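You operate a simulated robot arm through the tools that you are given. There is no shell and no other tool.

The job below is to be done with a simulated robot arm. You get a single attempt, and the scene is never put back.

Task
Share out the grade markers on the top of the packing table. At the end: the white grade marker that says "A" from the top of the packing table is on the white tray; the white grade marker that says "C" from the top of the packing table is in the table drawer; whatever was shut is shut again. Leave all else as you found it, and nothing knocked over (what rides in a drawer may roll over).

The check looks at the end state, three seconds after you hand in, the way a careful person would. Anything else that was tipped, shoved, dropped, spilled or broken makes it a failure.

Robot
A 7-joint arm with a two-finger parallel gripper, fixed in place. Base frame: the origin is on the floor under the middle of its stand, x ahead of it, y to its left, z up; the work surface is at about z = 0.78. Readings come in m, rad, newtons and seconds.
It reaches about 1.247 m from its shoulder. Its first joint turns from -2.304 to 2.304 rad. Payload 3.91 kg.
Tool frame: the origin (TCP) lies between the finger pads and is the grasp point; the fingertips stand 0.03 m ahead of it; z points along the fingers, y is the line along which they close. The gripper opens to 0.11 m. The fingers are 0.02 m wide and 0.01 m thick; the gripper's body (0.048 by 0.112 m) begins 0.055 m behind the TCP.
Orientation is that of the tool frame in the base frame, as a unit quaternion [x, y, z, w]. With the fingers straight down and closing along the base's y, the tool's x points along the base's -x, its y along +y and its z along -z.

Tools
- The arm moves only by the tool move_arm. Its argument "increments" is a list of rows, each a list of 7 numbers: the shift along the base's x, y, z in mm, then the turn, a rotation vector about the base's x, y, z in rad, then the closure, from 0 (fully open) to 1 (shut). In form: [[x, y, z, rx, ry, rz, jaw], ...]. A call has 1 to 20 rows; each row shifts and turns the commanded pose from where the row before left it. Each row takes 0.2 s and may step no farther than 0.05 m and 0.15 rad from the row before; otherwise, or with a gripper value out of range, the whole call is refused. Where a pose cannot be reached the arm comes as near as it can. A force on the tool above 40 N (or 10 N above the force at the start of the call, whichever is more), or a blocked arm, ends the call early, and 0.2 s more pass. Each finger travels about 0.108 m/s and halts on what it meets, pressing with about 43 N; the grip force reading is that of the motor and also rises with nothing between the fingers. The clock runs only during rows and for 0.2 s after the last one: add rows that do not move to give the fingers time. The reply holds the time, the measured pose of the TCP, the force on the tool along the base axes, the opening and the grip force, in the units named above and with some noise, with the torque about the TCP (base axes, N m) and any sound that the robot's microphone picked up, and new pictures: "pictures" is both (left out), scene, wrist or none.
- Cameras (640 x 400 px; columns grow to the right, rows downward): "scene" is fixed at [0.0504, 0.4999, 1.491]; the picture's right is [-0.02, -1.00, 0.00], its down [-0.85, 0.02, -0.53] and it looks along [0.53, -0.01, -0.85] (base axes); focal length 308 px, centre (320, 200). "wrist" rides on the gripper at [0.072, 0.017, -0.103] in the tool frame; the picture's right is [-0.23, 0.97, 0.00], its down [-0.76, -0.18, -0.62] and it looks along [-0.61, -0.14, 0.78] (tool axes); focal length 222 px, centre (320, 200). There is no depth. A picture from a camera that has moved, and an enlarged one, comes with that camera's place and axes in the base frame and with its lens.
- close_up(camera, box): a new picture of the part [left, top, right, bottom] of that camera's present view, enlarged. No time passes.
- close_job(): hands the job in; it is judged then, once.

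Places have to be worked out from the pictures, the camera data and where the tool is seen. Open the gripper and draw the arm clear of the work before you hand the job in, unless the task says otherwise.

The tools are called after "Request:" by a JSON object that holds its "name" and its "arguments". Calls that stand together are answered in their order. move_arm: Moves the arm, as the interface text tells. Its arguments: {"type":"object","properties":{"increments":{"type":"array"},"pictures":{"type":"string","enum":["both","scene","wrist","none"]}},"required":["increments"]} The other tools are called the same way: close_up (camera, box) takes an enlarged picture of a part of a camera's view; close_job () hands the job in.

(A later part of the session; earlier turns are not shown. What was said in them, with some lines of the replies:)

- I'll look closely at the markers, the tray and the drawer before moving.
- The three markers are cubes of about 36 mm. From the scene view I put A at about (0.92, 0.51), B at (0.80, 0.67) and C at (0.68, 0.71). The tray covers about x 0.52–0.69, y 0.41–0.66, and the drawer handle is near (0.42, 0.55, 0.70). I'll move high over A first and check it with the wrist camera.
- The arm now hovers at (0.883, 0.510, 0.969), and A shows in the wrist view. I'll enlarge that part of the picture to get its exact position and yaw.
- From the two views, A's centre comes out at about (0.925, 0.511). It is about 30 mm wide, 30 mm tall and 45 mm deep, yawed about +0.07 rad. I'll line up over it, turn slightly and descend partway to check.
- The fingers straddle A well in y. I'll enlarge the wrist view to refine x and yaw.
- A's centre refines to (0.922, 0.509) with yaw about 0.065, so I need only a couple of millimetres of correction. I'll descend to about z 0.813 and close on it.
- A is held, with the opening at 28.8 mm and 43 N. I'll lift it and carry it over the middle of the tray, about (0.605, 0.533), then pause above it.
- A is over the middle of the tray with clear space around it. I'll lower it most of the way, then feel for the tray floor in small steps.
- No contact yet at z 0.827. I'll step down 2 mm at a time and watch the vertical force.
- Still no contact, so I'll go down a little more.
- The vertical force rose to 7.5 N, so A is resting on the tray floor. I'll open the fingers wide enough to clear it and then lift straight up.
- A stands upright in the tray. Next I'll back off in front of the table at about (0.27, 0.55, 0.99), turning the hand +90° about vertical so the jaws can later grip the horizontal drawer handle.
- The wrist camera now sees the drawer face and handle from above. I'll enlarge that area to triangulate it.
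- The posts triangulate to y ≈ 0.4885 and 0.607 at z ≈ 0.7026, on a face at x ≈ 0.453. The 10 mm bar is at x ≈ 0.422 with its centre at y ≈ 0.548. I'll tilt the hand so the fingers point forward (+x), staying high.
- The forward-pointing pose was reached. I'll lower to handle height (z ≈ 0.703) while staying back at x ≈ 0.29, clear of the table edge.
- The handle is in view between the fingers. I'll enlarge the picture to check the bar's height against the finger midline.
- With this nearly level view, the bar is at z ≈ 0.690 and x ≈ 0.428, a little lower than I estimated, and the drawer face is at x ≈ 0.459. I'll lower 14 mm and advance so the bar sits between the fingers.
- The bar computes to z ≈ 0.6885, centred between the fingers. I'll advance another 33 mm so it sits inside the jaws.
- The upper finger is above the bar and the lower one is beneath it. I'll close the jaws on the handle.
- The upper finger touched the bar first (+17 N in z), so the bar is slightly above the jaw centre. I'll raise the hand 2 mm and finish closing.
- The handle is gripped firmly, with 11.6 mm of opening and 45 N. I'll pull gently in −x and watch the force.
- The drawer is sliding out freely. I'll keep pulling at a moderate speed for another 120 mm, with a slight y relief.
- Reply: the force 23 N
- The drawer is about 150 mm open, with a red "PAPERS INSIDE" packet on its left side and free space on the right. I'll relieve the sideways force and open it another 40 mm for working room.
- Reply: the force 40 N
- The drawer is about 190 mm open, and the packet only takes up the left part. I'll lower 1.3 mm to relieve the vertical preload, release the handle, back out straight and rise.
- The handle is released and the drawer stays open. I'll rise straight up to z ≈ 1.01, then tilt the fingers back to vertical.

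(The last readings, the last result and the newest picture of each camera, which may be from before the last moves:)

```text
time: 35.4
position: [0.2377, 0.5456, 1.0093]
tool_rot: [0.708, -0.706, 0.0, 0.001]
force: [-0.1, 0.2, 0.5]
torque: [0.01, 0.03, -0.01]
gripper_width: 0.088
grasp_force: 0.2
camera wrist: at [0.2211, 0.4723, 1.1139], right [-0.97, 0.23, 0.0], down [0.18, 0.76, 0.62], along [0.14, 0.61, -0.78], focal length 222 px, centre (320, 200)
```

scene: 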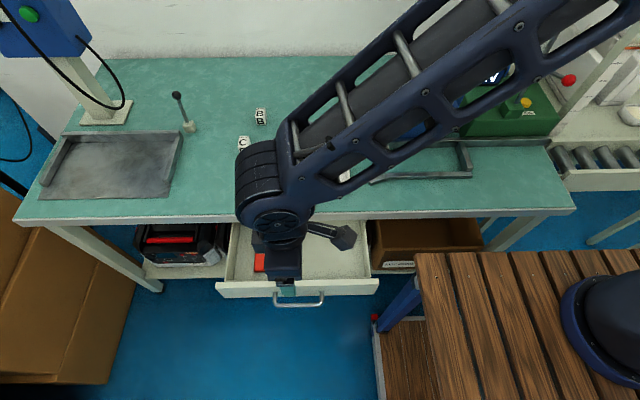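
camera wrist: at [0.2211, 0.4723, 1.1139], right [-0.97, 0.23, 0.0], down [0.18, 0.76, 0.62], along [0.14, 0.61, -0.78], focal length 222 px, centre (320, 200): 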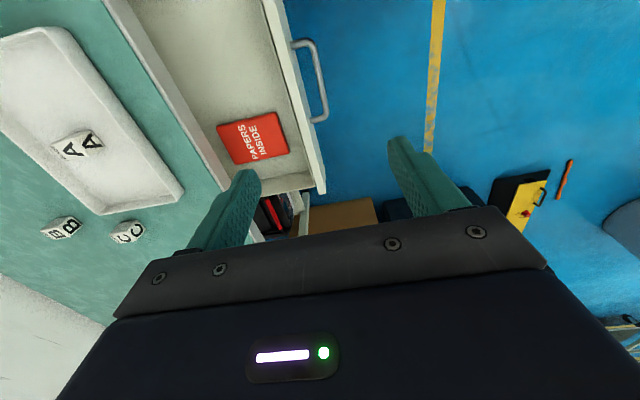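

The hand is pointing down again. I'll travel to above C, about (0.67, 0.708, 0.96), turning back −90° on the way.

Request:
{"name": "move_arm", "arguments": {"increments": [[36, 13.5, -1, 0, 0, -0.131, 0.2], [36, 13.5, -1, 0, 0, -0.131, 0.2], [36, 13.5, -1, 0, 0, -0.131, 0.2], [36, 13.5, -1, 0, 0, -0.131, 0.2], [36, 13.5, -1, 0, 0, -0.131, 0.2], [36, 13.5, -1, 0, 0, -0.131, 0.2], [36, 13.5, -1, 0, 0, -0.131, 0.2], [36, 13.5, -5, 0, 0, -0.131, 0.2], [36, 13.5, -5, 0, 0, -0.131, 0.2], [36, 13.5, -10, 0, 0, -0.131, 0.2], [36, 13.5, -10, 0, 0, -0.131, 0.2], [36, 13.5, -13, 0, 0, -0.13, 0.2], [0, 0, 0, 0, 0, 0, 0.2]], "pictures": "both"}}

```text
time: 38.2
position: [0.6696, 0.7037, 0.962]
tool_rot: [0.001, 1.0, 0.0, -0.001]
force: [0.0, 0.1, -0.2]
torque: [0.03, 0.02, -0.02]
gripper_width: 0.0881
grasp_force: 0.1
camera wrist: at [0.5968, 0.72, 1.0652], right [0.23, 0.97, 0.0], down [0.76, -0.18, 0.62], along [0.61, -0.14, -0.78], focal length 222 px, centre (320, 200)
```

scene: 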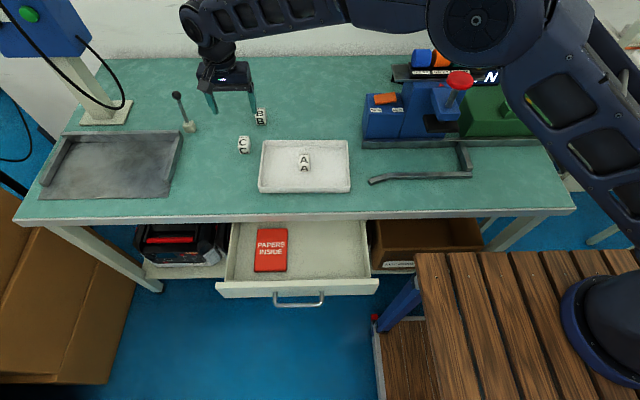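
wrist: 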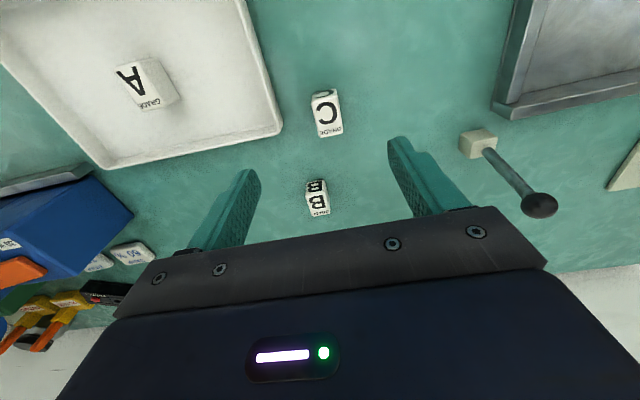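

The arm is above C, with B farther back. I'll enlarge the wrist view to fix C's position and yaw.

Request:
{"name": "close_up", "arguments": {"camera": "wrist", "box": [270, 75, 382, 145]}}

Request:
{"name": "close_up", "arguments": {"camera": "wrist", "box": [270, 155, 382, 225]}}

```text
5.71 times, centred on (326, 110) of wrist
camera zoom: at [0.5968, 0.72, 1.0652], right [0.23, 0.97, 0.0], down [0.76, -0.18, 0.62], along [0.61, -0.14, -0.78], focal length 1269 px, centre (286, 714)
```

zoom: 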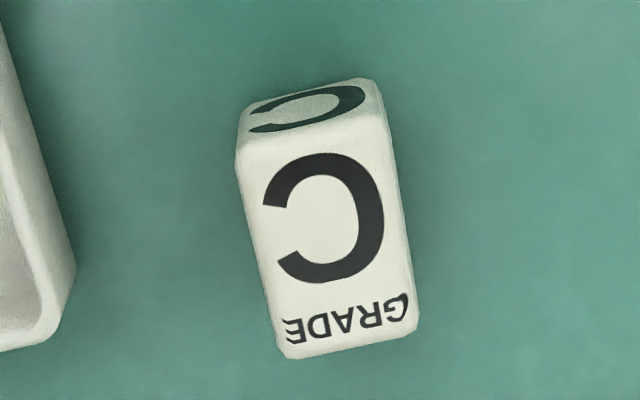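

```text
5.71 times, centred on (326, 190) of wrist
camera zoom: at [0.5968, 0.72, 1.0652], right [0.23, 0.97, 0.0], down [0.76, -0.18, 0.62], along [0.61, -0.14, -0.78], focal length 1269 px, centre (286, 257)
```

zoom: 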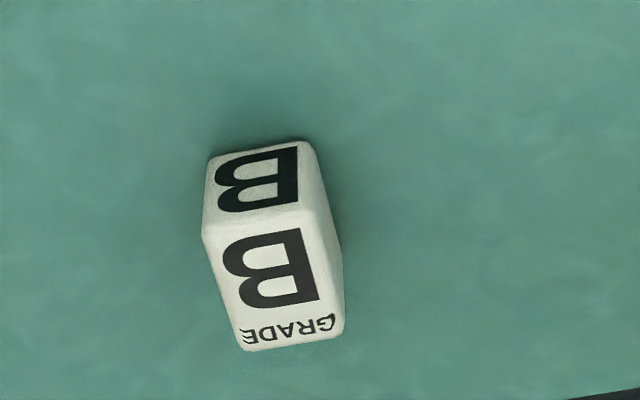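

C's centre computes to (0.681, 0.710) with nearly zero yaw. I'll shift over it and descend to about z 0.875 for a final check.

Request:
{"name": "move_arm", "arguments": {"increments": [[11, 5, -20, 0, 0, 0, 0.2], [0, 0, -35, 0, 0, 0, 0.2], [0, 0, -32, 0, 0, 0, 0.2], [0, 0, 0, 0, 0, 0, 0.2]], "pictures": "both"}}

Request:
{"name": "close_up", "arguments": {"camera": "wrist", "box": [250, 70, 410, 190]}}

```text
time: 39.2
position: [0.6816, 0.7099, 0.8743]
tool_rot: [0.0, 1.0, 0.0, 0.0]
force: [-1.3, -0.7, 0.4]
torque: [0.0, 0.01, 0.03]
gripper_width: 0.0879
grasp_force: 0.1
camera wrist: at [0.609, 0.7263, 0.9767], right [0.23, 0.97, 0.0], down [0.76, -0.18, 0.62], along [0.61, -0.14, -0.78], focal length 222 px, centre (320, 200)
```

scene: 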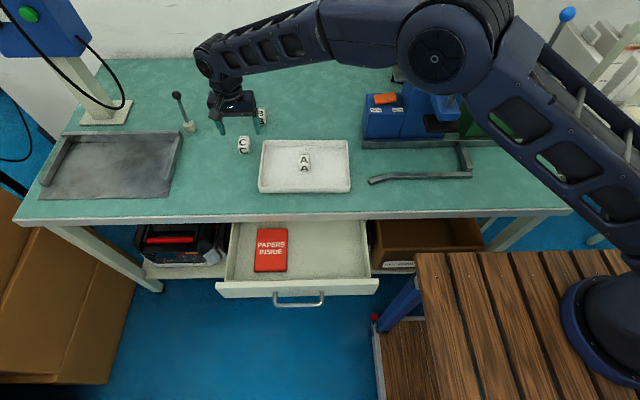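
wrist: 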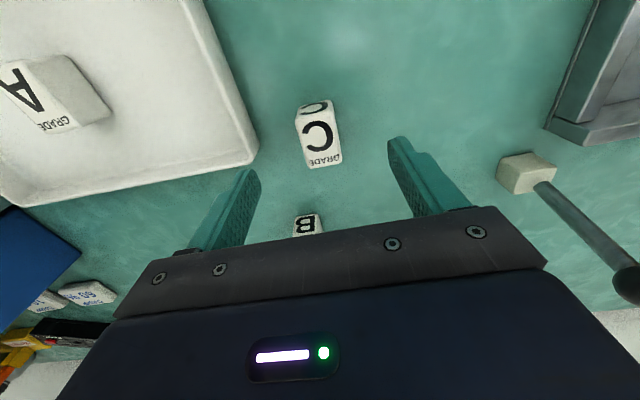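

```text
3.33 times, centred on (330, 130) of wrist
camera zoom: at [0.609, 0.7263, 0.9767], right [0.23, 0.97, 0.0], down [0.76, -0.18, 0.62], along [0.61, -0.14, -0.78], focal length 740 px, centre (287, 433)
```

zoom: 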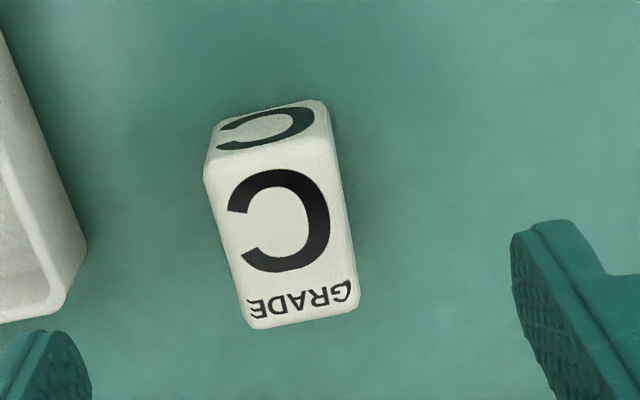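

C is centred under the jaws at (0.683, 0.7096). The tray wall is at y ≈ 0.66, so I'll narrow the opening to about 50 mm before descending so the finger clears it, then grip.

Request:
{"name": "move_arm", "arguments": {"increments": [[0, 0, 0, 0, 0, 0, 0.55], [0, 0, 0, 0, 0, 0, 0.55], [0, 0, -25, 0, 0, 0, 0.55], [0, 0, -20, 0, 0, 0, 0.55], [0, 0, -14, 0, 0, 0, 0.55], [0, 0, 0, 0, 0, 0, 0.55]], "pictures": "both"}}

```text
time: 40.6
position: [0.6824, 0.7103, 0.8129]
tool_rot: [-0.001, 1.0, 0.0, 0.0]
force: [0.1, -0.6, -0.2]
torque: [-0.05, 0.02, -0.01]
gripper_width: 0.0495
grasp_force: 0.0
camera wrist: at [0.6093, 0.7277, 0.9175], right [0.23, 0.97, 0.0], down [0.76, -0.18, 0.62], along [0.61, -0.14, -0.78], focal length 222 px, centre (320, 200)
```

scene: 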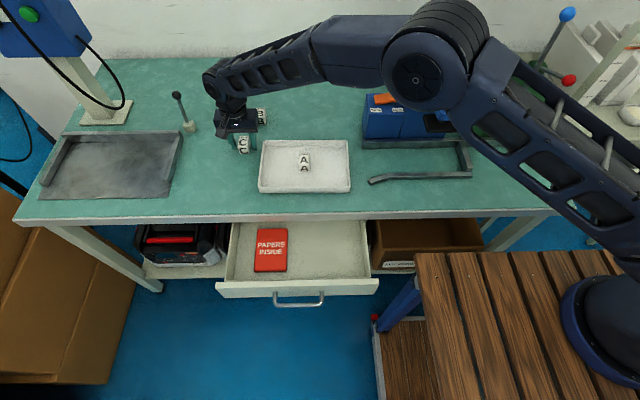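
wrist: 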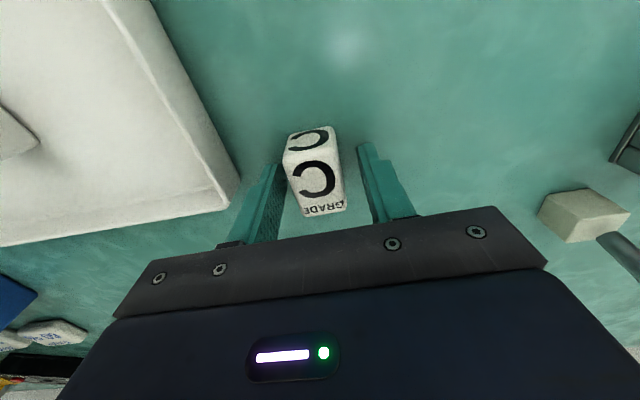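

The fingers straddle C without touching the tray. I'll close on it and lift.

Request:
{"name": "move_arm", "arguments": {"increments": [[0, 0, 0, 0, 0, 0, 0.7], [0, 0, 0, 0, 0, 0, 0.8], [0, 0, 0, 0, 0, 0, 0.85], [0, 0, 0, 0, 0, 0, 0.85], [0, 0, 15, 0, 0, 0, 0.85], [0, 0, 35, 0, 0, 0, 0.85], [0, 0, 45, 0, 0, 0, 0.85], [0, 0, 35, 0, 0, 0, 0.85], [0, 0, 0, 0, 0, 0, 0.85]], "pictures": "both"}}

```text
time: 42.6
position: [0.6843, 0.7124, 0.9449]
tool_rot: [0.0, 1.0, 0.0, 0.0]
force: [-0.1, 0.8, -0.5]
torque: [0.01, 0.0, -0.03]
gripper_width: 0.029
grasp_force: 42.9
camera wrist: at [0.6108, 0.7279, 1.0483], right [0.23, 0.97, 0.0], down [0.76, -0.18, 0.62], along [0.61, -0.14, -0.78], focal length 222 px, centre (320, 200)
```

scene: 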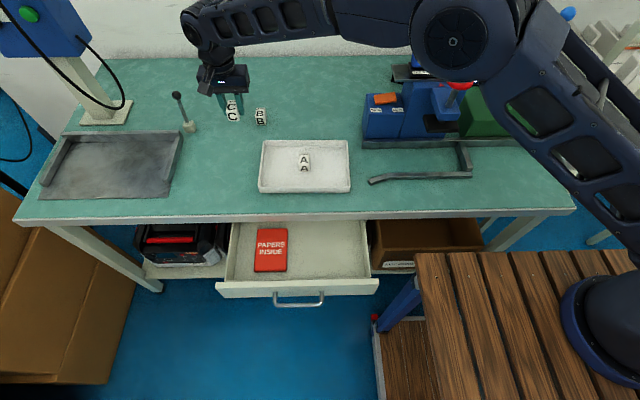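
wrist: 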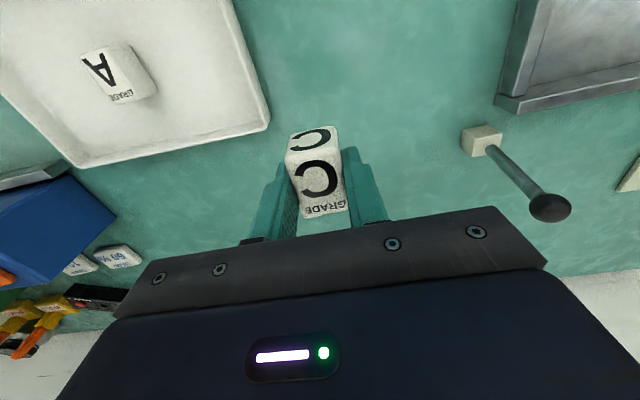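

C is held. I'll carry it over the open drawer's free right half, about (0.368, 0.475), staying high over the tray.

Request:
{"name": "move_arm", "arguments": {"increments": [[-25, -18, 0, 0, 0, 0, 0.85], [-35, -26, 0, 0, 0, 0, 0.85], [-35, -26, 0, 0, 0, 0, 0.85], [-35, -26, 0, 0, 0, 0, 0.85], [-35, -26, 0, 0, 0, 0, 0.85], [-35, -26, 0, 0, 0, 0, 0.85], [-35, -26, 0, 0, 0, 0, 0.85], [-35, -26, 0, 0, 0, 0, 0.85], [-30, -24, 0, 0, 0, 0, 0.85], [-15, -12, 0, 0, 0, 0, 0.85], [0, 0, -30, 0, 0, 0, 0.85], [0, 0, -30, 0, 0, 0, 0.85], [0, 0, 0, 0, 0, 0, 0.85]], "pictures": "both"}}

```text
time: 45.4
position: [0.3658, 0.4767, 0.8845]
tool_rot: [0.0, 1.0, -0.001, 0.0]
force: [-0.9, 0.2, 0.1]
torque: [-0.01, 0.01, 0.01]
gripper_width: 0.0293
grasp_force: 42.9
camera wrist: at [0.2937, 0.4929, 0.9878], right [0.23, 0.97, 0.0], down [0.76, -0.18, 0.62], along [0.61, -0.14, -0.78], focal length 222 px, centre (320, 200)
```

scene: 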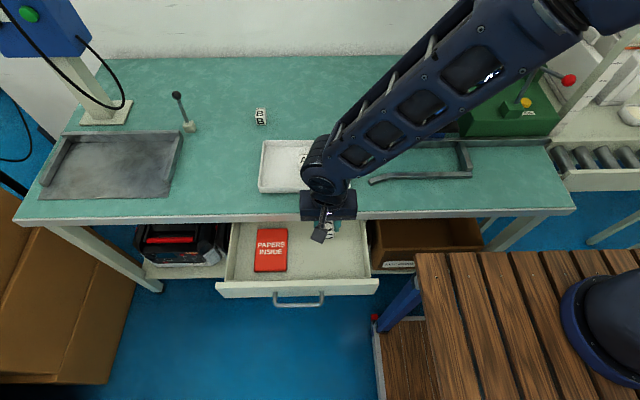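
wrist: 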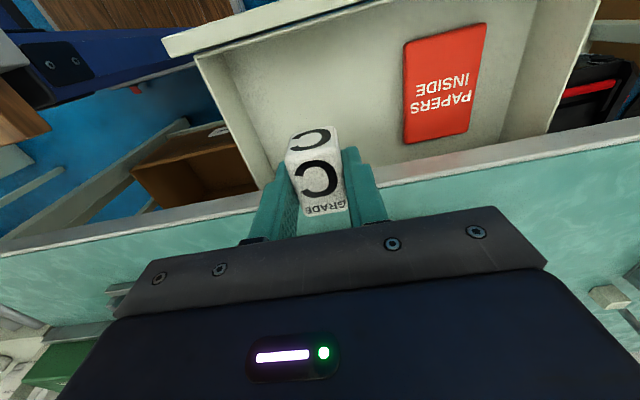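

C is directly above bare drawer floor, well clear of the packet and walls. I'll lower into the drawer, then approach the floor slowly.

Request:
{"name": "move_arm", "arguments": {"increments": [[2, -1, -35, 0, 0, 0, 0.85], [0, 0, -40, 0, 0, 0, 0.85], [0, 0, -40, 0, 0, 0, 0.85], [0, 0, -35, 0, 0, 0, 0.85], [0, 0, -10, 0, 0, 0, 0.85], [0, 0, 0, 0, 0, 0, 0.85]], "pictures": "both"}}

```text
time: 46.8
position: [0.3672, 0.4762, 0.7258]
tool_rot: [0.0, 1.0, 0.001, 0.0]
force: [0.3, 0.4, -0.8]
torque: [-0.03, 0.0, 0.02]
gripper_width: 0.0289
grasp_force: 42.6
camera wrist: at [0.2951, 0.4922, 0.8288], right [0.23, 0.97, 0.0], down [0.76, -0.18, 0.62], along [0.61, -0.14, -0.78], focal length 222 px, centre (320, 200)
```

scene: 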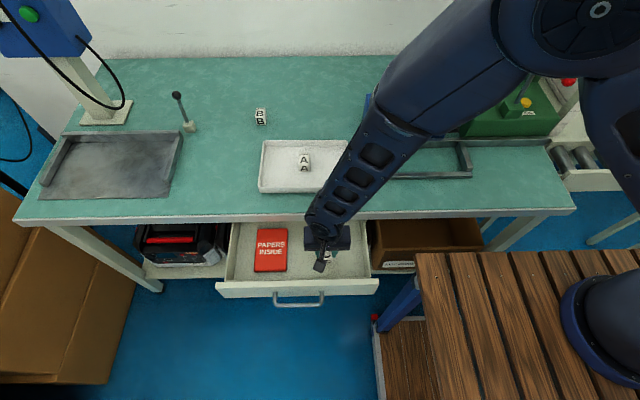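
wrist: 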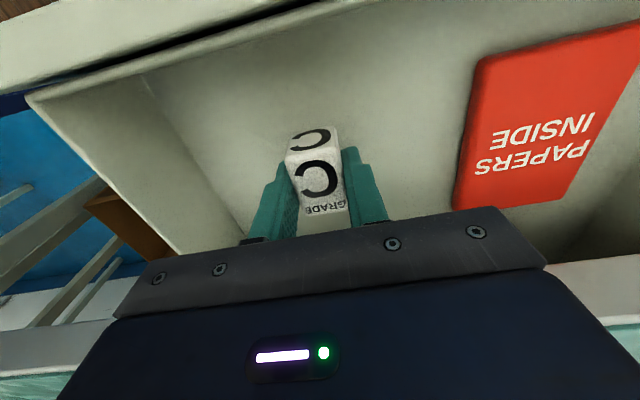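

No contact yet at z 0.726. I'll step down in small increments to feel the drawer floor.

Request:
{"name": "move_arm", "arguments": {"increments": [[0, 0, -6, 0, 0, 0, 0.85], [0, 0, -6, 0, 0, 0, 0.85], [0, 0, -4, 0, 0, 0, 0.85], [0, 0, 0, 0, 0, 0, 0.85]], "pictures": "none"}}

Request:
{"name": "move_arm", "arguments": {"increments": [[0, 0, -2, 0, 0, 0, 0.85], [0, 0, -2, 0, 0, 0, 0.85], [0, 0, 0, 0, 0, 0, 0.85]], "pictures": "wrist"}}

```text
time: 47.8
position: [0.3689, 0.4741, 0.709]
tool_rot: [0.0, 1.0, 0.0, 0.0]
force: [0.7, -0.9, -0.2]
torque: [0.0, -0.02, 0.0]
gripper_width: 0.0289
grasp_force: 42.9
```

```text
time: 48.6
position: [0.3677, 0.4738, 0.7042]
tool_rot: [-0.001, 1.0, -0.001, 0.0]
force: [-0.7, 0.0, -0.9]
torque: [-0.01, -0.01, 0.01]
gripper_width: 0.0289
grasp_force: 42.7
camera wrist: at [0.2956, 0.4913, 0.8078], right [0.23, 0.97, 0.0], down [0.76, -0.18, 0.62], along [0.61, -0.14, -0.78], focal length 222 px, centre (320, 200)
```

wrist: 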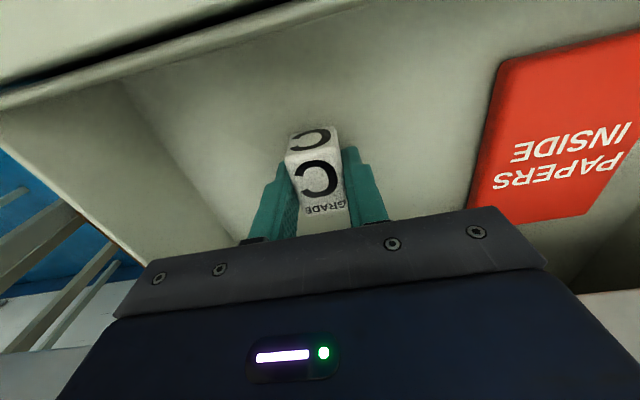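

Still no contact at z 0.704. I'll keep going down in 2 mm steps.

Request:
{"name": "move_arm", "arguments": {"increments": [[0, 0, -2, 0, 0, 0, 0.85], [0, 0, -2, 0, 0, 0, 0.85], [0, 0, 0, 0, 0, 0, 0.85]], "pictures": "none"}}

Request:
{"name": "move_arm", "arguments": {"increments": [[0, 0, -2, 0, 0, 0, 0.85], [0, 0, 0, 0, 0, 0, 0.85]], "pictures": "wrist"}}

```text
time: 49.4
position: [0.3689, 0.4743, 0.7009]
tool_rot: [0.0, 1.0, 0.0, 0.0]
force: [0.2, 0.4, -0.2]
torque: [-0.02, 0.01, -0.03]
gripper_width: 0.0291
grasp_force: 43.1
```

```text
time: 50.0
position: [0.3684, 0.4747, 0.6987]
tool_rot: [0.0, 1.0, 0.0, 0.0]
force: [0.1, -0.4, -0.6]
torque: [-0.04, 0.01, 0.02]
gripper_width: 0.0292
grasp_force: 43.0
camera wrist: at [0.2956, 0.4913, 0.8022], right [0.23, 0.97, 0.0], down [0.76, -0.18, 0.62], along [0.61, -0.14, -0.78], focal length 222 px, centre (320, 200)
```

wrist: 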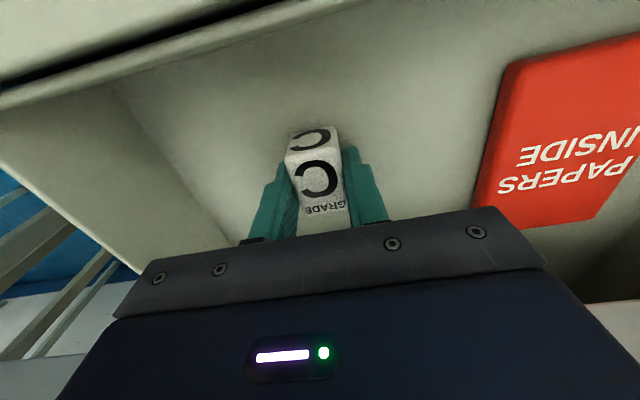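

Still free. I'll descend further in small steps, keeping an eye on the force.

Request:
{"name": "move_arm", "arguments": {"increments": [[0, 0, -2, 0, 0, 0, 0.85], [0, 0, -2, 0, 0, 0, 0.85], [0, 0, 0, 0, 0, 0, 0.85]], "pictures": "none"}}

Request:
{"name": "move_arm", "arguments": {"increments": [[0, 0, -2, 0, 0, 0, 0.85], [0, 0, 0, 0, 0, 0, 0.85]], "pictures": "wrist"}}

Request:
{"name": "close_up", "arguments": {"camera": "wrist", "box": [230, 80, 430, 240]}}

```text
time: 50.8
position: [0.3681, 0.4759, 0.6944]
tool_rot: [0.0, 1.0, -0.001, 0.0]
force: [0.2, 0.4, -0.2]
torque: [0.0, 0.0, 0.01]
gripper_width: 0.0292
grasp_force: 43.4
```

```text
time: 51.4
position: [0.3675, 0.4745, 0.6939]
tool_rot: [0.001, 1.0, 0.0, 0.001]
force: [0.0, -3.6, 34.4]
torque: [-0.14, 0.07, -0.01]
gripper_width: 0.0288
grasp_force: 43.4
camera wrist: at [0.2953, 0.4914, 0.797], right [0.23, 0.97, 0.0], down [0.76, -0.18, 0.62], along [0.61, -0.14, -0.78], focal length 222 px, centre (320, 200)
```

wrist: 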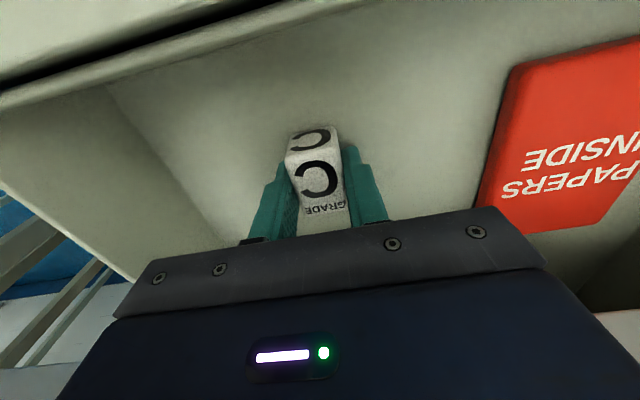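

```text
2.50 times, centred on (330, 160) of wrist
camera zoom: at [0.2953, 0.4914, 0.797], right [0.23, 0.97, 0.0], down [0.76, -0.18, 0.62], along [0.61, -0.14, -0.78], focal length 555 px, centre (295, 300)
```

zoom: 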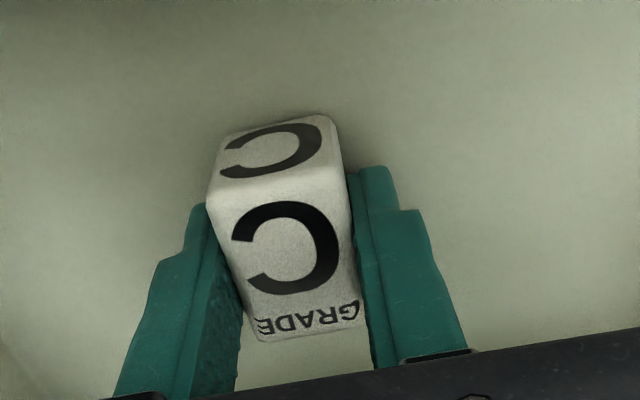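

C is now resting on the drawer floor (+34 N). I'll ease up about 1.2 mm, open the fingers and lift straight out.

Request:
{"name": "move_arm", "arguments": {"increments": [[0, 0, 1.2, 0, 0, 0, 0.85], [0, 0, 0, 0, 0, 0, 0.7], [0, 0, 0, 0, 0, 0, 0.55], [0, 0, 0, 0, 0, 0, 0.5], [0, 0, 0, 0, 0, 0, 0.5], [0, 0, 20, 0, 0, 0, 0.5], [0, 0, 40, 0, 0, 0, 0.5], [0, 0, 45, 0, 0, 0, 0.5], [0, 0, 45, 0, 0, 0, 0.5], [0, 0, 45, 0, 0, 0, 0.5], [0, 0, 0, 0, 0, 0, 0.5]], "pictures": "both"}}

```text
time: 53.8
position: [0.37, 0.4759, 0.8886]
tool_rot: [-0.001, 1.0, 0.0, -0.001]
force: [0.6, 0.3, -0.4]
torque: [0.0, -0.01, 0.0]
gripper_width: 0.0548
grasp_force: 0.0
camera wrist: at [0.2961, 0.4922, 0.992], right [0.23, 0.97, 0.0], down [0.76, -0.18, 0.62], along [0.61, -0.14, -0.78], focal length 222 px, centre (320, 200)
```

scene: 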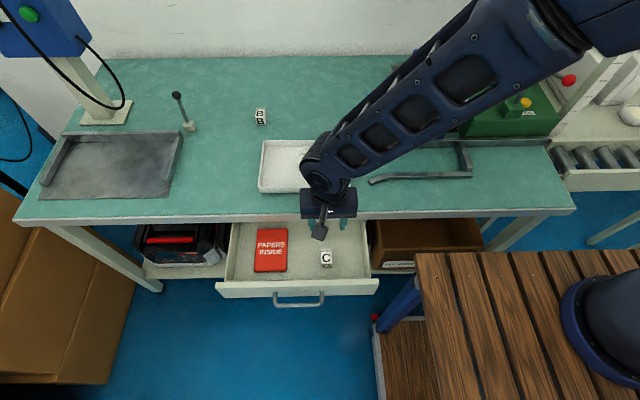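
wrist: 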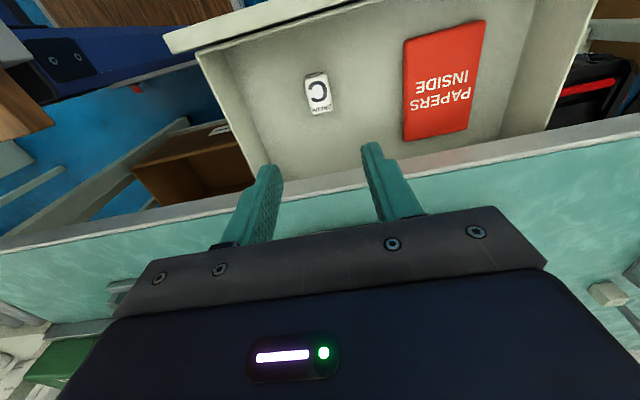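

C stands upright in the drawer and nothing else has moved. To shut the drawer I'll go back to the same handle-gripping pose, first moving back and up while yawing +90°.

Request:
{"name": "move_arm", "arguments": {"increments": [[-11, 5.8, 10, 0, 0, 0.131, 0.5], [-11, 5.8, 10, 0, 0, 0.131, 0.5], [-11, 5.8, 10, 0, 0, 0.131, 0.5], [-11, 5.8, 10, 0, 0, 0.131, 0.5], [-11, 5.8, 10, 0, 0, 0.131, 0.5], [-11, 5.8, 10, 0, 0, 0.131, 0.5], [-11, 5.8, 10, 0, 0, 0.131, 0.5], [-11, 5.8, 10, 0, 0, 0.131, 0.5], [-11, 5.8, 10, 0, 0, 0.131, 0.5], [-11, 5.8, 10, 0, 0, 0.131, 0.5], [-11, 5.8, 10, 0, 0, 0.131, 0.5], [-11, 5.8, 10, 0, 0, 0.13, 0.5], [0, 0, 0, 0, 0, 0, 0.5]], "pictures": "none"}}

Request:
{"name": "move_arm", "arguments": {"increments": [[0, 0, 0, 0, -0.143, 0, 0.5], [0, 0, 0, 0, -0.143, 0, 0.5], [0, 0, 0, 0, -0.143, 0, 0.5], [0, 0, 0, 0, -0.143, 0, 0.5], [0, 0, 0, 0, -0.143, 0, 0.5], [0, 0, 0, 0, -0.143, 0, 0.5], [0, 0, 0, 0, -0.143, 0, 0.5], [0, 0, 0, 0, -0.143, 0, 0.5], [0, 0, 0, 0, -0.143, 0, 0.5], [0, 0, 0, 0, -0.143, 0, 0.5], [0, 0, 0, 0, -0.141, 0, 0.5], [0, 0, 0, 0, 0, 0, 0.5]], "pictures": "both"}}

```text
time: 56.6
position: [0.2363, 0.5447, 1.0076]
tool_rot: [0.708, -0.706, -0.001, 0.001]
force: [0.1, -0.3, 0.1]
torque: [0.01, 0.02, 0.01]
gripper_width: 0.0551
grasp_force: 0.0
```

```text
time: 59.2
position: [0.2381, 0.5458, 1.0078]
tool_rot: [0.5, -0.499, 0.501, -0.5]
force: [0.0, -0.8, -0.2]
torque: [-0.02, 0.02, 0.01]
gripper_width: 0.055
grasp_force: 0.1
camera wrist: at [0.133, 0.4719, 0.9915], right [0.0, 0.23, -0.97], down [-0.62, 0.76, 0.18], along [0.78, 0.61, 0.14], focal length 222 px, centre (320, 200)
```

scene: 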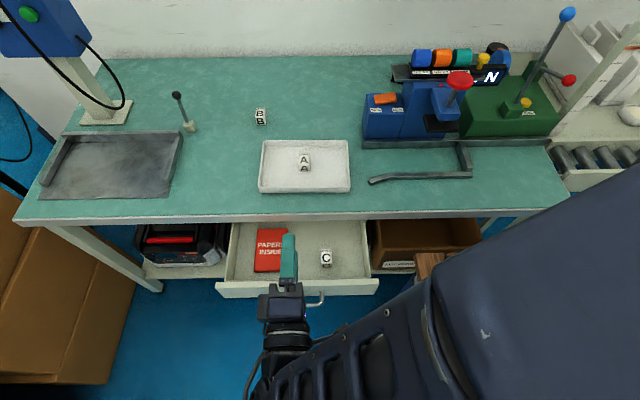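
wrist: 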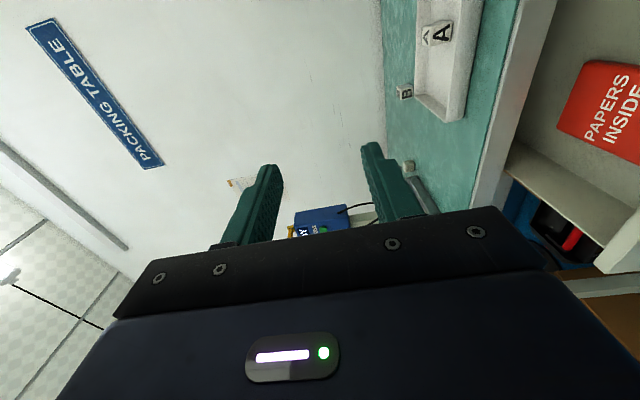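

The hand is forward-pointing again. I'll back off to x ≈ 0.174 first, then lower to handle height in front of the open drawer.

Request:
{"name": "move_arm", "arguments": {"increments": [[-32, 0, 0, 0, 0, 0, 0.5], [-32, 0, 0, 0, 0, 0, 0.5], [0, 0, -40, 0, 0, 0, 0.5], [0, 0, -45, 0, 0, 0, 0.5], [0, 0, -45, 0, 0, 0, 0.5], [0, 0, -45, 0, 0, 0, 0.5], [0, 0, -45, 0, 0, 0, 0.5], [0, 0, -45, 0, 0, 0, 0.5], [0, 0, -35, 0, 0, 0, 0.5], [0, 0, -17, 0, 0, 0, 0.5], [0, 0, 0, 0, 0, 0, 0.5]], "pictures": "both"}}

Request:
{"name": "close_up", "arguments": {"camera": "wrist", "box": [230, 20, 422, 220]}}

```text
time: 61.6
position: [0.1721, 0.5434, 0.6905]
tool_rot: [0.5, -0.5, 0.5, -0.5]
force: [-0.5, -0.2, 0.0]
torque: [0.01, -0.04, -0.01]
gripper_width: 0.055
grasp_force: 0.1
camera wrist: at [0.0687, 0.4717, 0.6737], right [0.0, 0.23, -0.97], down [-0.62, 0.76, 0.18], along [0.78, 0.61, 0.14], focal length 222 px, centre (320, 200)
```

scene: 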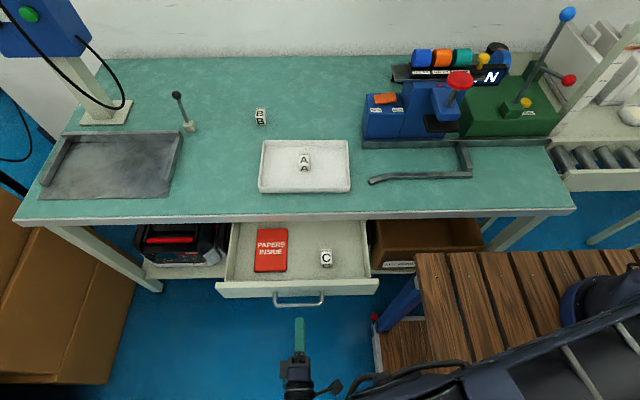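
wrist: 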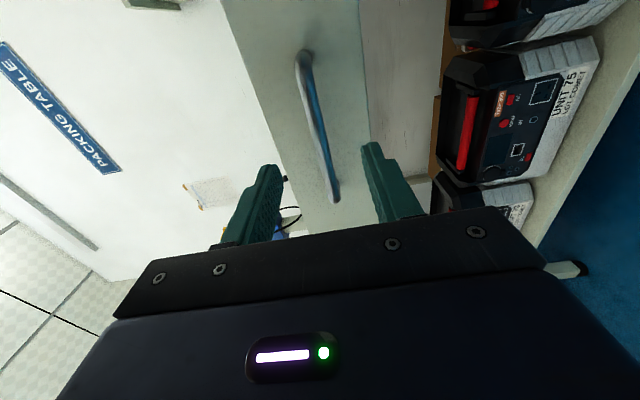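

```text
2.00 times, centred on (326, 120) of wrist
camera zoom: at [0.0687, 0.4717, 0.6737], right [0.0, 0.23, -0.97], down [-0.62, 0.76, 0.18], along [0.78, 0.61, 0.14], focal length 444 px, centre (308, 360)
```

zoom: 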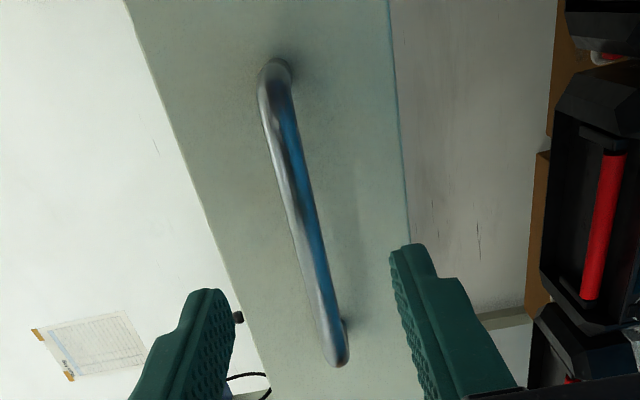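

The view matches the one at release, so the handle hasn't moved. I'll advance 50 mm and close on the bar again.

Request:
{"name": "move_arm", "arguments": {"increments": [[20, 0, 0, 0, 0, 0, 0.5], [20, 1, 0, 0, 0, 0, 0.5], [10, 0, 0, 0, 0, 0, 0.5], [0, 0, 0, 0, 0, 0, 0.65], [0, 0, 0, 0, 0, 0, 0.8], [0, 0, 0, 0, 0, 0, 0.9], [0, 0, 0, 0, 0, 0, 1.0], [0, 0, 0, 0, 0, 0, 1.0]], "pictures": "wrist"}}

```text
time: 63.4
position: [0.2221, 0.5451, 0.6895]
tool_rot: [0.5, -0.5, 0.5, -0.5]
force: [1.1, 0.2, -4.7]
torque: [0.07, 0.07, -0.02]
gripper_width: 0.0121
grasp_force: 45.5
camera wrist: at [0.1187, 0.4731, 0.6734], right [0.0, 0.23, -0.97], down [-0.62, 0.76, 0.18], along [0.78, 0.61, 0.14], focal length 222 px, centre (320, 200)
```

wrist: 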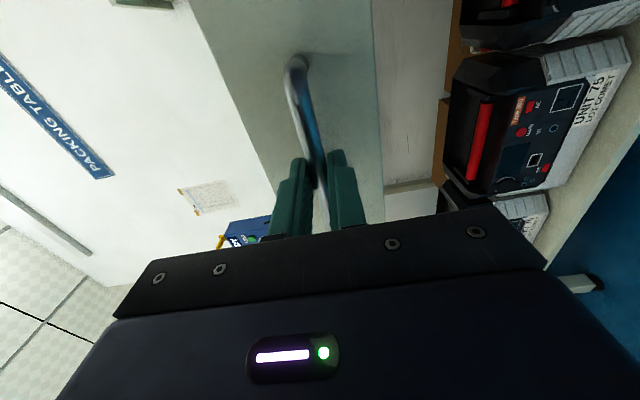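

The handle is gripped cleanly, with low side forces. I'll push the drawer in smoothly by about 150 mm of its 191 mm travel.

Request:
{"name": "move_arm", "arguments": {"increments": [[6, 0, 0, 0, 0, 0, 1], [12, 0, 0, 0, 0, 0, 1], [15, 0, 0, 0, 0, 0, 1], [15, 0, 0, 0, 0, 0, 1], [15, 0, 0, 0, 0, 0, 1], [15, 0, 0, 0, 0, 0, 1], [15, 0, 0, 0, 0, 0, 1], [15, 0, 0, 0, 0, 0, 1], [15, 0, 0, 0, 0, 0, 1], [12, 0, 0, 0, 0, 0, 1], [10, 0, 0, 0, 0, 0, 1], [5, 0, 0, 0, 0, 0, 1], [0, 0, 0, 0, 0, 0, 1]], "pictures": "both"}}

```text
time: 64.8
position: [0.2988, 0.5455, 0.6895]
tool_rot: [0.503, -0.5, 0.498, -0.499]
force: [-0.2, 9.2, -7.6]
torque: [0.01, 0.16, -0.72]
gripper_width: 0.0117
grasp_force: 45.6
stopped in row 7: the force on the tool passed its limit at 42 N (the readings are from after the stop); the commanded pose is now the measured one
camera wrist: at [0.195, 0.4728, 0.6737], right [0.0, 0.23, -0.97], down [-0.62, 0.76, 0.18], along [0.78, 0.61, 0.14], focal length 222 px, centre (320, 200)
```

scene: 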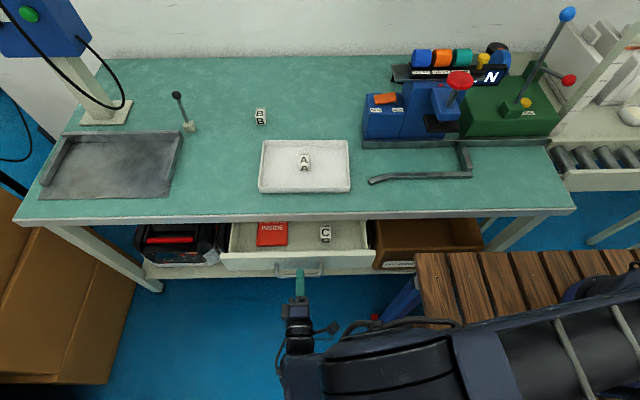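
wrist: 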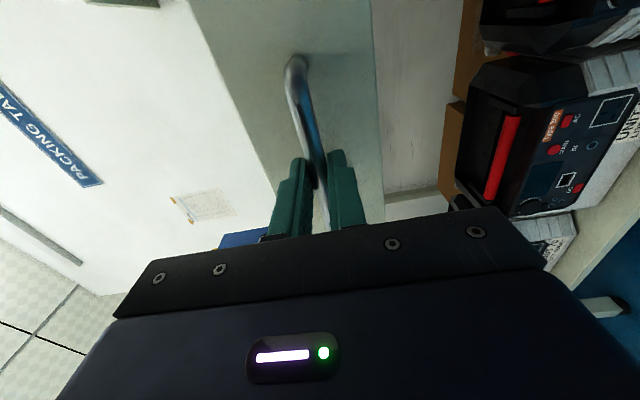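

The push stopped on a 42 N force spike at x = 0.299. Before pushing again I'll look closely to see whether C is fouling the table apron or whether it was only sideways binding.

Request:
{"name": "close_up", "arguments": {"camera": "scene", "box": [210, 200, 390, 300]}}

Request:
{"name": "close_up", "arguments": {"camera": "scene", "box": [295, 205, 355, 255]}}

```text
3.56 times, centred on (300, 250) of scene
camera zoom: at [0.0504, 0.4999, 1.491], right [-0.02, -1.0, 0.0], down [-0.85, 0.02, -0.53], along [0.53, -0.01, -0.85], focal length 1096 px, centre (391, 22)
```

zoom: 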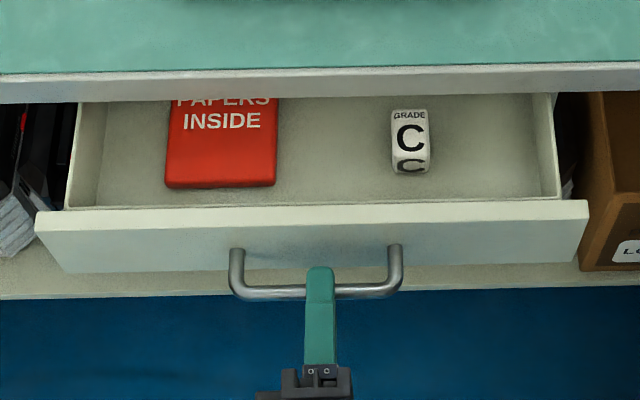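

```text
8.00 times, centred on (325, 230) of scene
camera zoom: at [0.0504, 0.4999, 1.491], right [-0.02, -1.0, 0.0], down [-0.85, 0.02, -0.53], along [0.53, -0.01, -0.85], focal length 2467 px, centre (280, -40)
```

zoom: 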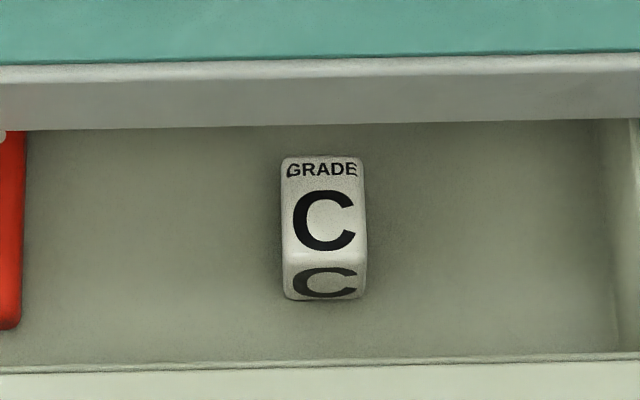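

C's top (z ≈ 0.69) is well below the apron's lower edge (≈ 0.734), and C has not shifted, so the spike was sideways binding. I'll nudge slightly in +y and keep pushing more slowly.

Request:
{"name": "move_arm", "arguments": {"increments": [[0, 0.4, -0.3, 0, 0, 0, 1], [4, 0, 0, 0, 0, 0, 1], [7, 0, 0, 0, 0, 0, 1], [7, 0, 0, 0, 0, 0, 1], [7, 0, 0, 0, 0, 0, 1], [7, 0, 0, 0, 0, 0, 1], [0, 0, 0, 0, 0, 0, 1]], "pictures": "scene"}}

```text
time: 66.4
position: [0.3308, 0.5456, 0.6901]
tool_rot: [0.502, -0.5, 0.498, -0.499]
force: [0.0, 7.4, -14.8]
torque: [0.03, 0.24, 0.22]
gripper_width: 0.0117
grasp_force: 45.1
```

scene: 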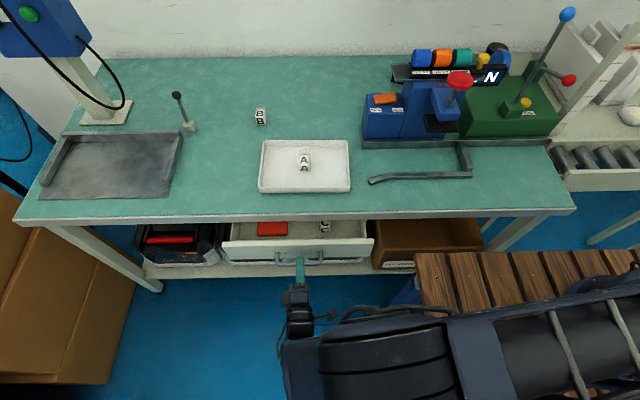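

The drawer is moving freely again. I'll relieve z a little and continue at the same slow speed.

Request:
{"name": "move_arm", "arguments": {"increments": [[3, 0.2, -0.5, 0, 0, 0, 1], [7, 0, 0, 0, 0, 0, 1], [7, 0, 0, 0, 0, 0, 1], [7, 0, 0, 0, 0, 0, 1], [7, 0, 0, 0, 0, 0, 1], [7, 0, 0, 0, 0, 0, 1], [7, 0, 0, 0, 0, 0, 1], [7, 0, 0, 0, 0, 0, 1], [0, 0, 0, 0, 0, 0, 1]], "pictures": "scene"}}

```text
time: 68.4
position: [0.3825, 0.546, 0.6909]
tool_rot: [0.501, -0.501, 0.498, -0.5]
force: [0.2, 3.3, 2.2]
torque: [-0.01, -0.03, 0.26]
gripper_width: 0.0117
grasp_force: 44.8
```

scene: 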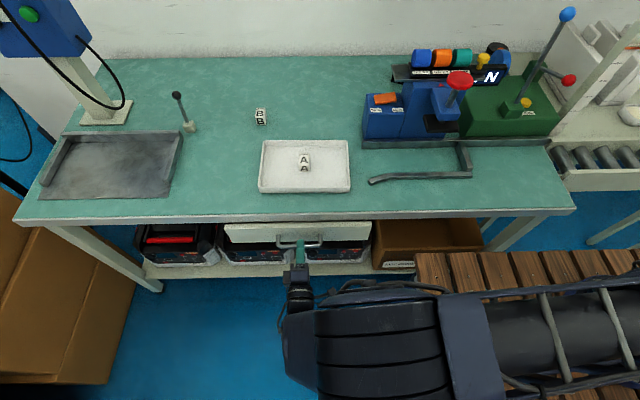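

About 30 mm remains to the closed position, where the TCP was originally at x ≈ 0.4135. I'll continue in smaller steps and watch for the stop.

Request:
{"name": "move_arm", "arguments": {"increments": [[6, 0, 0, 0, 0, 0, 1], [6, 0, 0, 0, 0, 0, 1], [6, 0, 0, 0, 0, 0, 1], [5, 0, 0, 0, 0, 0, 1], [4, 0, 0, 0, 0, 0, 1], [0, 0, 0, 0, 0, 0, 1]], "pictures": "none"}}

Request:
{"name": "move_arm", "arguments": {"increments": [[1.5, 0, 0, 0, 0, 0, 1], [1.5, 0, 0, 0, 0, 0, 1], [0, 0, 0, 0, 0, 0, 1]], "pictures": "both"}}

Request:
{"name": "close_up", "arguments": {"camera": "scene", "box": [200, 180, 400, 305]}}

```text
time: 69.8
position: [0.4096, 0.5461, 0.6892]
tool_rot: [0.501, -0.501, 0.499, -0.5]
force: [3.0, -4.3, 10.2]
torque: [-0.02, -0.16, -0.71]
gripper_width: 0.0115
grasp_force: 45.3
```

```text
time: 70.6
position: [0.4125, 0.5459, 0.6907]
tool_rot: [0.502, -0.5, 0.499, -0.499]
force: [0.8, -8.0, 12.9]
torque: [-0.04, -0.21, 0.08]
gripper_width: 0.0119
grasp_force: 44.8
camera wrist: at [0.3087, 0.4728, 0.6735], right [0.0, 0.23, -0.97], down [-0.62, 0.76, 0.18], along [0.78, 0.61, 0.14], focal length 222 px, centre (320, 200)
```

scene: 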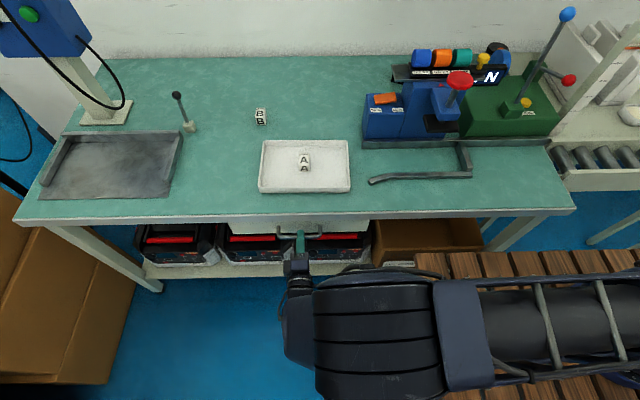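
wrist: 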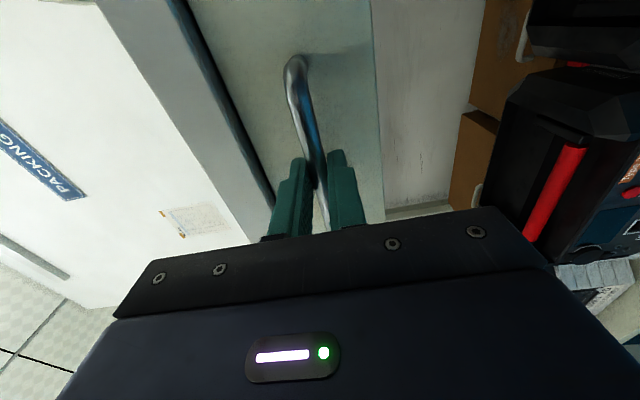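

```text
3.20 times, centred on (300, 242) of scene
camera zoom: at [0.0504, 0.4999, 1.491], right [-0.02, -1.0, 0.0], down [-0.85, 0.02, -0.53], along [0.53, -0.01, -0.85], focal length 987 px, centre (384, 64)
```

zoom: 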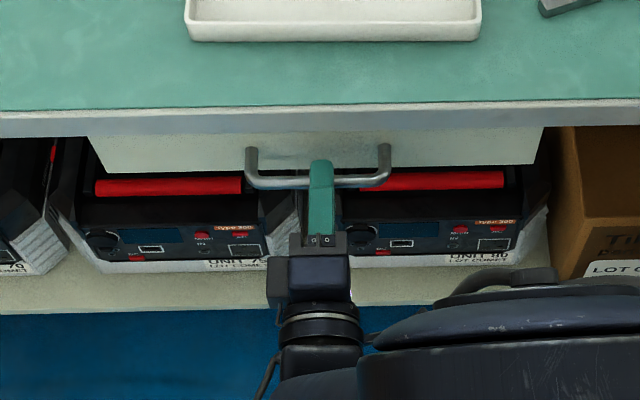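

The view almost matches the original, but there's no reaction along x yet. I'll nudge in 1 mm steps until I feel the closed stop.

Request:
{"name": "move_arm", "arguments": {"increments": [[1, -0.2, 0.4, 0, 0, 0, 1], [1, 0, 0, 0, 0, 0, 1], [0, 0, 0, 0, 0, 0, 1]], "pictures": "none"}}

```text
time: 71.4
position: [0.4132, 0.546, 0.6901]
tool_rot: [0.501, -0.501, 0.499, -0.499]
force: [-24.7, -12.3, 7.0]
torque: [0.05, -0.17, -0.92]
gripper_width: 0.0118
grasp_force: 45.0
```

The reaction of −24.7 N at x = 0.4132 is the stop, and it matches the original closed position, so the drawer is shut. I'll open the jaws without pulling back, then retreat straight out.

Request:
{"name": "move_arm", "arguments": {"increments": [[0, 0, 0, 0, 0, 0, 0.8], [0, 0, 0, 0, 0, 0, 0.6], [0, 0, 0, 0, 0, 0, 0.5], [0, 0, 0, 0, 0, 0, 0.5], [-10, 0, 0, 0, 0, 0, 0.5], [-20, 0, 0, 0, 0, 0, 0.5], [-30, 0, 0, 0, 0, 0, 0.5], [-40, 0, 0, 0, 0, 0, 0.5], [-40, 0, 0, 0, 0, 0, 0.5], [0, 0, 0, 0, 0, 0, 0.5]], "pictures": "both"}}

Request:
{"name": "close_up", "arguments": {"camera": "scene", "box": [200, 180, 400, 305]}}

Request:
{"name": "close_up", "arguments": {"camera": "wrist", "box": [200, 0, 400, 220]}}

```text
time: 73.6
position: [0.2759, 0.5471, 0.6918]
tool_rot: [0.502, -0.501, 0.498, -0.5]
force: [0.2, 0.0, -0.2]
torque: [0.02, -0.01, 0.03]
gripper_width: 0.0552
grasp_force: 0.1
camera wrist: at [0.1732, 0.4741, 0.6745], right [0.0, 0.23, -0.97], down [-0.62, 0.76, 0.18], along [0.78, 0.61, 0.14], focal length 222 px, centre (320, 200)
```

scene: 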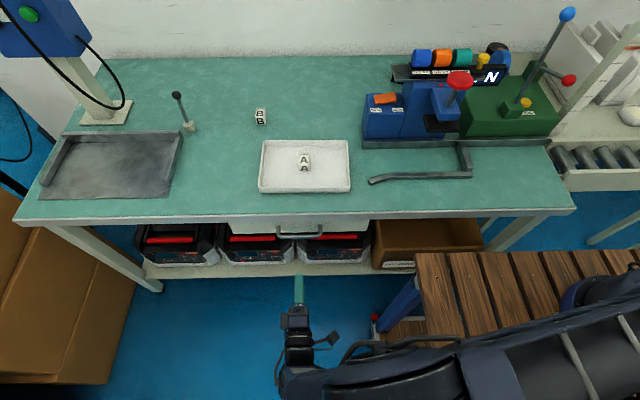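
wrist: 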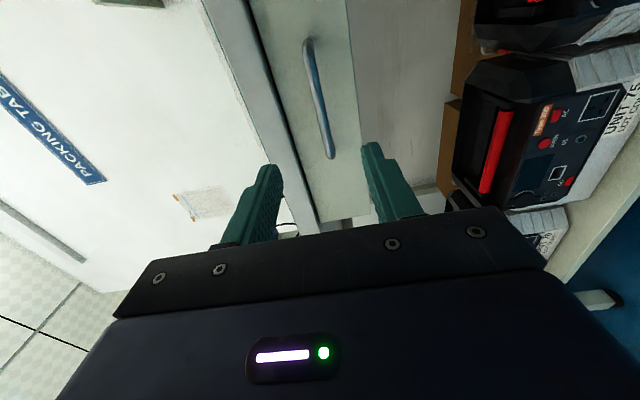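

```text
3.20 times, centred on (300, 242) of scene
camera zoom: at [0.0504, 0.4999, 1.491], right [-0.02, -1.0, 0.0], down [-0.85, 0.02, -0.53], along [0.53, -0.01, -0.85], focal length 987 px, centre (384, 64)
```

zoom: 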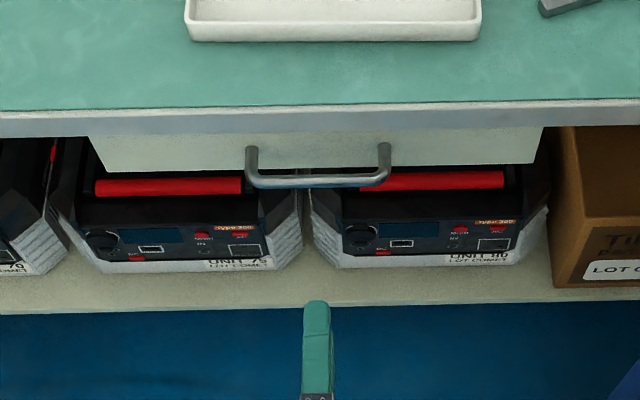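

```text
1.82 times, centred on (300, 110) of wrist
camera zoom: at [0.1732, 0.4741, 0.6745], right [0.0, 0.23, -0.97], down [-0.62, 0.76, 0.18], along [0.78, 0.61, 0.14], focal length 404 px, centre (356, 364)
```

zoom: 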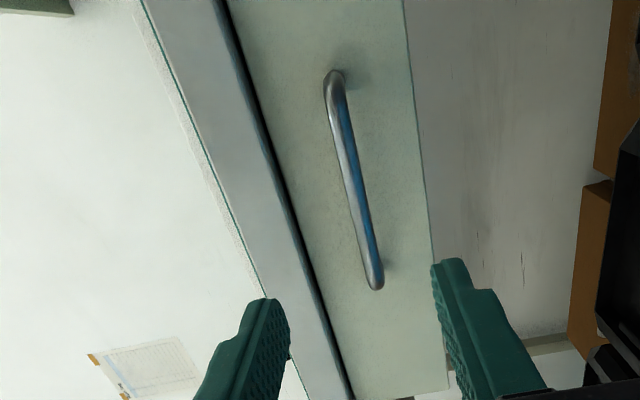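

The drawer front and handle look exactly as they did at the start. I'll raise the arm well clear, tilt the hand back down, open the gripper fully and do a last check.

Request:
{"name": "move_arm", "arguments": {"increments": [[-10, 0, 30, 0, 0, 0, 0.5], [0, 0, 45, 0, 0, 0, 0.4], [0, 0, 45, 0, 0, 0, 0.2], [0, 0, 45, 0, 0, 0, 0], [0, 0, 45, 0, 0, 0, 0], [0, 0, 45, 0, 0, 0, 0], [0, 0, 45, 0, 0, 0, 0], [0, 0, 20, 0, 0, 0, 0], [0, 0, 0, 0, 0, 0, 0]], "pictures": "none"}}

Request:
{"name": "move_arm", "arguments": {"increments": [[0, 0, 0, 0, 0.143, 0, 0], [0, 0, 0, 0, 0.143, 0, 0], [0, 0, 0, 0, 0.143, 0, 0], [0, 0, 0, 0, 0.143, 0, 0], [0, 0, 0, 0, 0.143, 0, 0], [0, 0, 0, 0, 0.143, 0, 0], [0, 0, 0, 0, 0.143, 0, 0], [0, 0, 0, 0, 0.143, 0, 0], [0, 0, 0, 0, 0.143, 0, 0], [0, 0, 0, 0, 0.143, 0, 0], [0, 0, 0, 0, 0.141, 0, 0], [0, 0, 0, 0, 0, 0, 0]], "pictures": "both"}}

```text
time: 75.6
position: [0.2642, 0.5448, 1.0105]
tool_rot: [0.501, -0.501, 0.498, -0.5]
force: [0.0, -0.5, -0.2]
torque: [0.0, 0.0, -0.02]
gripper_width: 0.11
grasp_force: 0.1
```

```text
time: 78.2
position: [0.2643, 0.5453, 1.0111]
tool_rot: [-0.707, 0.707, 0.001, -0.001]
force: [0.1, 0.0, -0.4]
torque: [-0.03, -0.01, -0.04]
gripper_width: 0.1097
grasp_force: 0.1
camera wrist: at [0.2477, 0.4729, 1.1134], right [-0.97, 0.23, 0.0], down [0.18, 0.76, 0.62], along [0.14, 0.61, -0.78], focal length 222 px, centre (320, 200)
```

scene: 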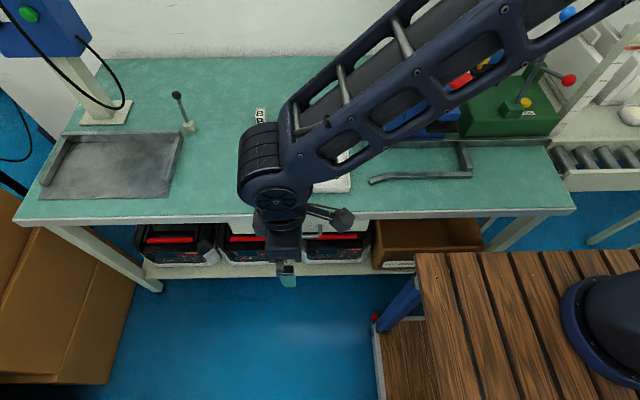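
wrist: 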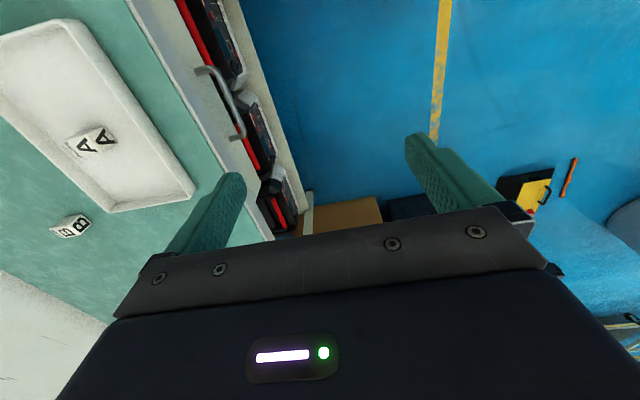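

A stands upright in the white tray, B is where it was, C is in the shut drawer, and nothing else looks disturbed. The gripper is open and the arm is clear, so I'm handing the job in.

Request:
{"name": "close_job", "arguments": {}}

```text
The job is handed in.
```

The job is done and handed in:

- **Marker A:** it stands upright near the middle of the white tray.
- **Marker C:** it is in the table drawer, to the right of the red "PAPERS INSIDE" packet that was already there. It was still upright when last in view, before the drawer closed over it.
- **Drawer:** it is shut again, pushed to its stop at the same position I found it in. In the pictures the drawer front and handle look the same as at the start.

The first push to close the drawer stopped on a 42 N force spike. In the close-up C was clear of the table edge, so I took it for sideways binding, and a slower push closed it.

Marker B is where it was, and nothing else looked moved or tipped in the last pictures. I left the gripper open and the arm raised clear in front of the table.
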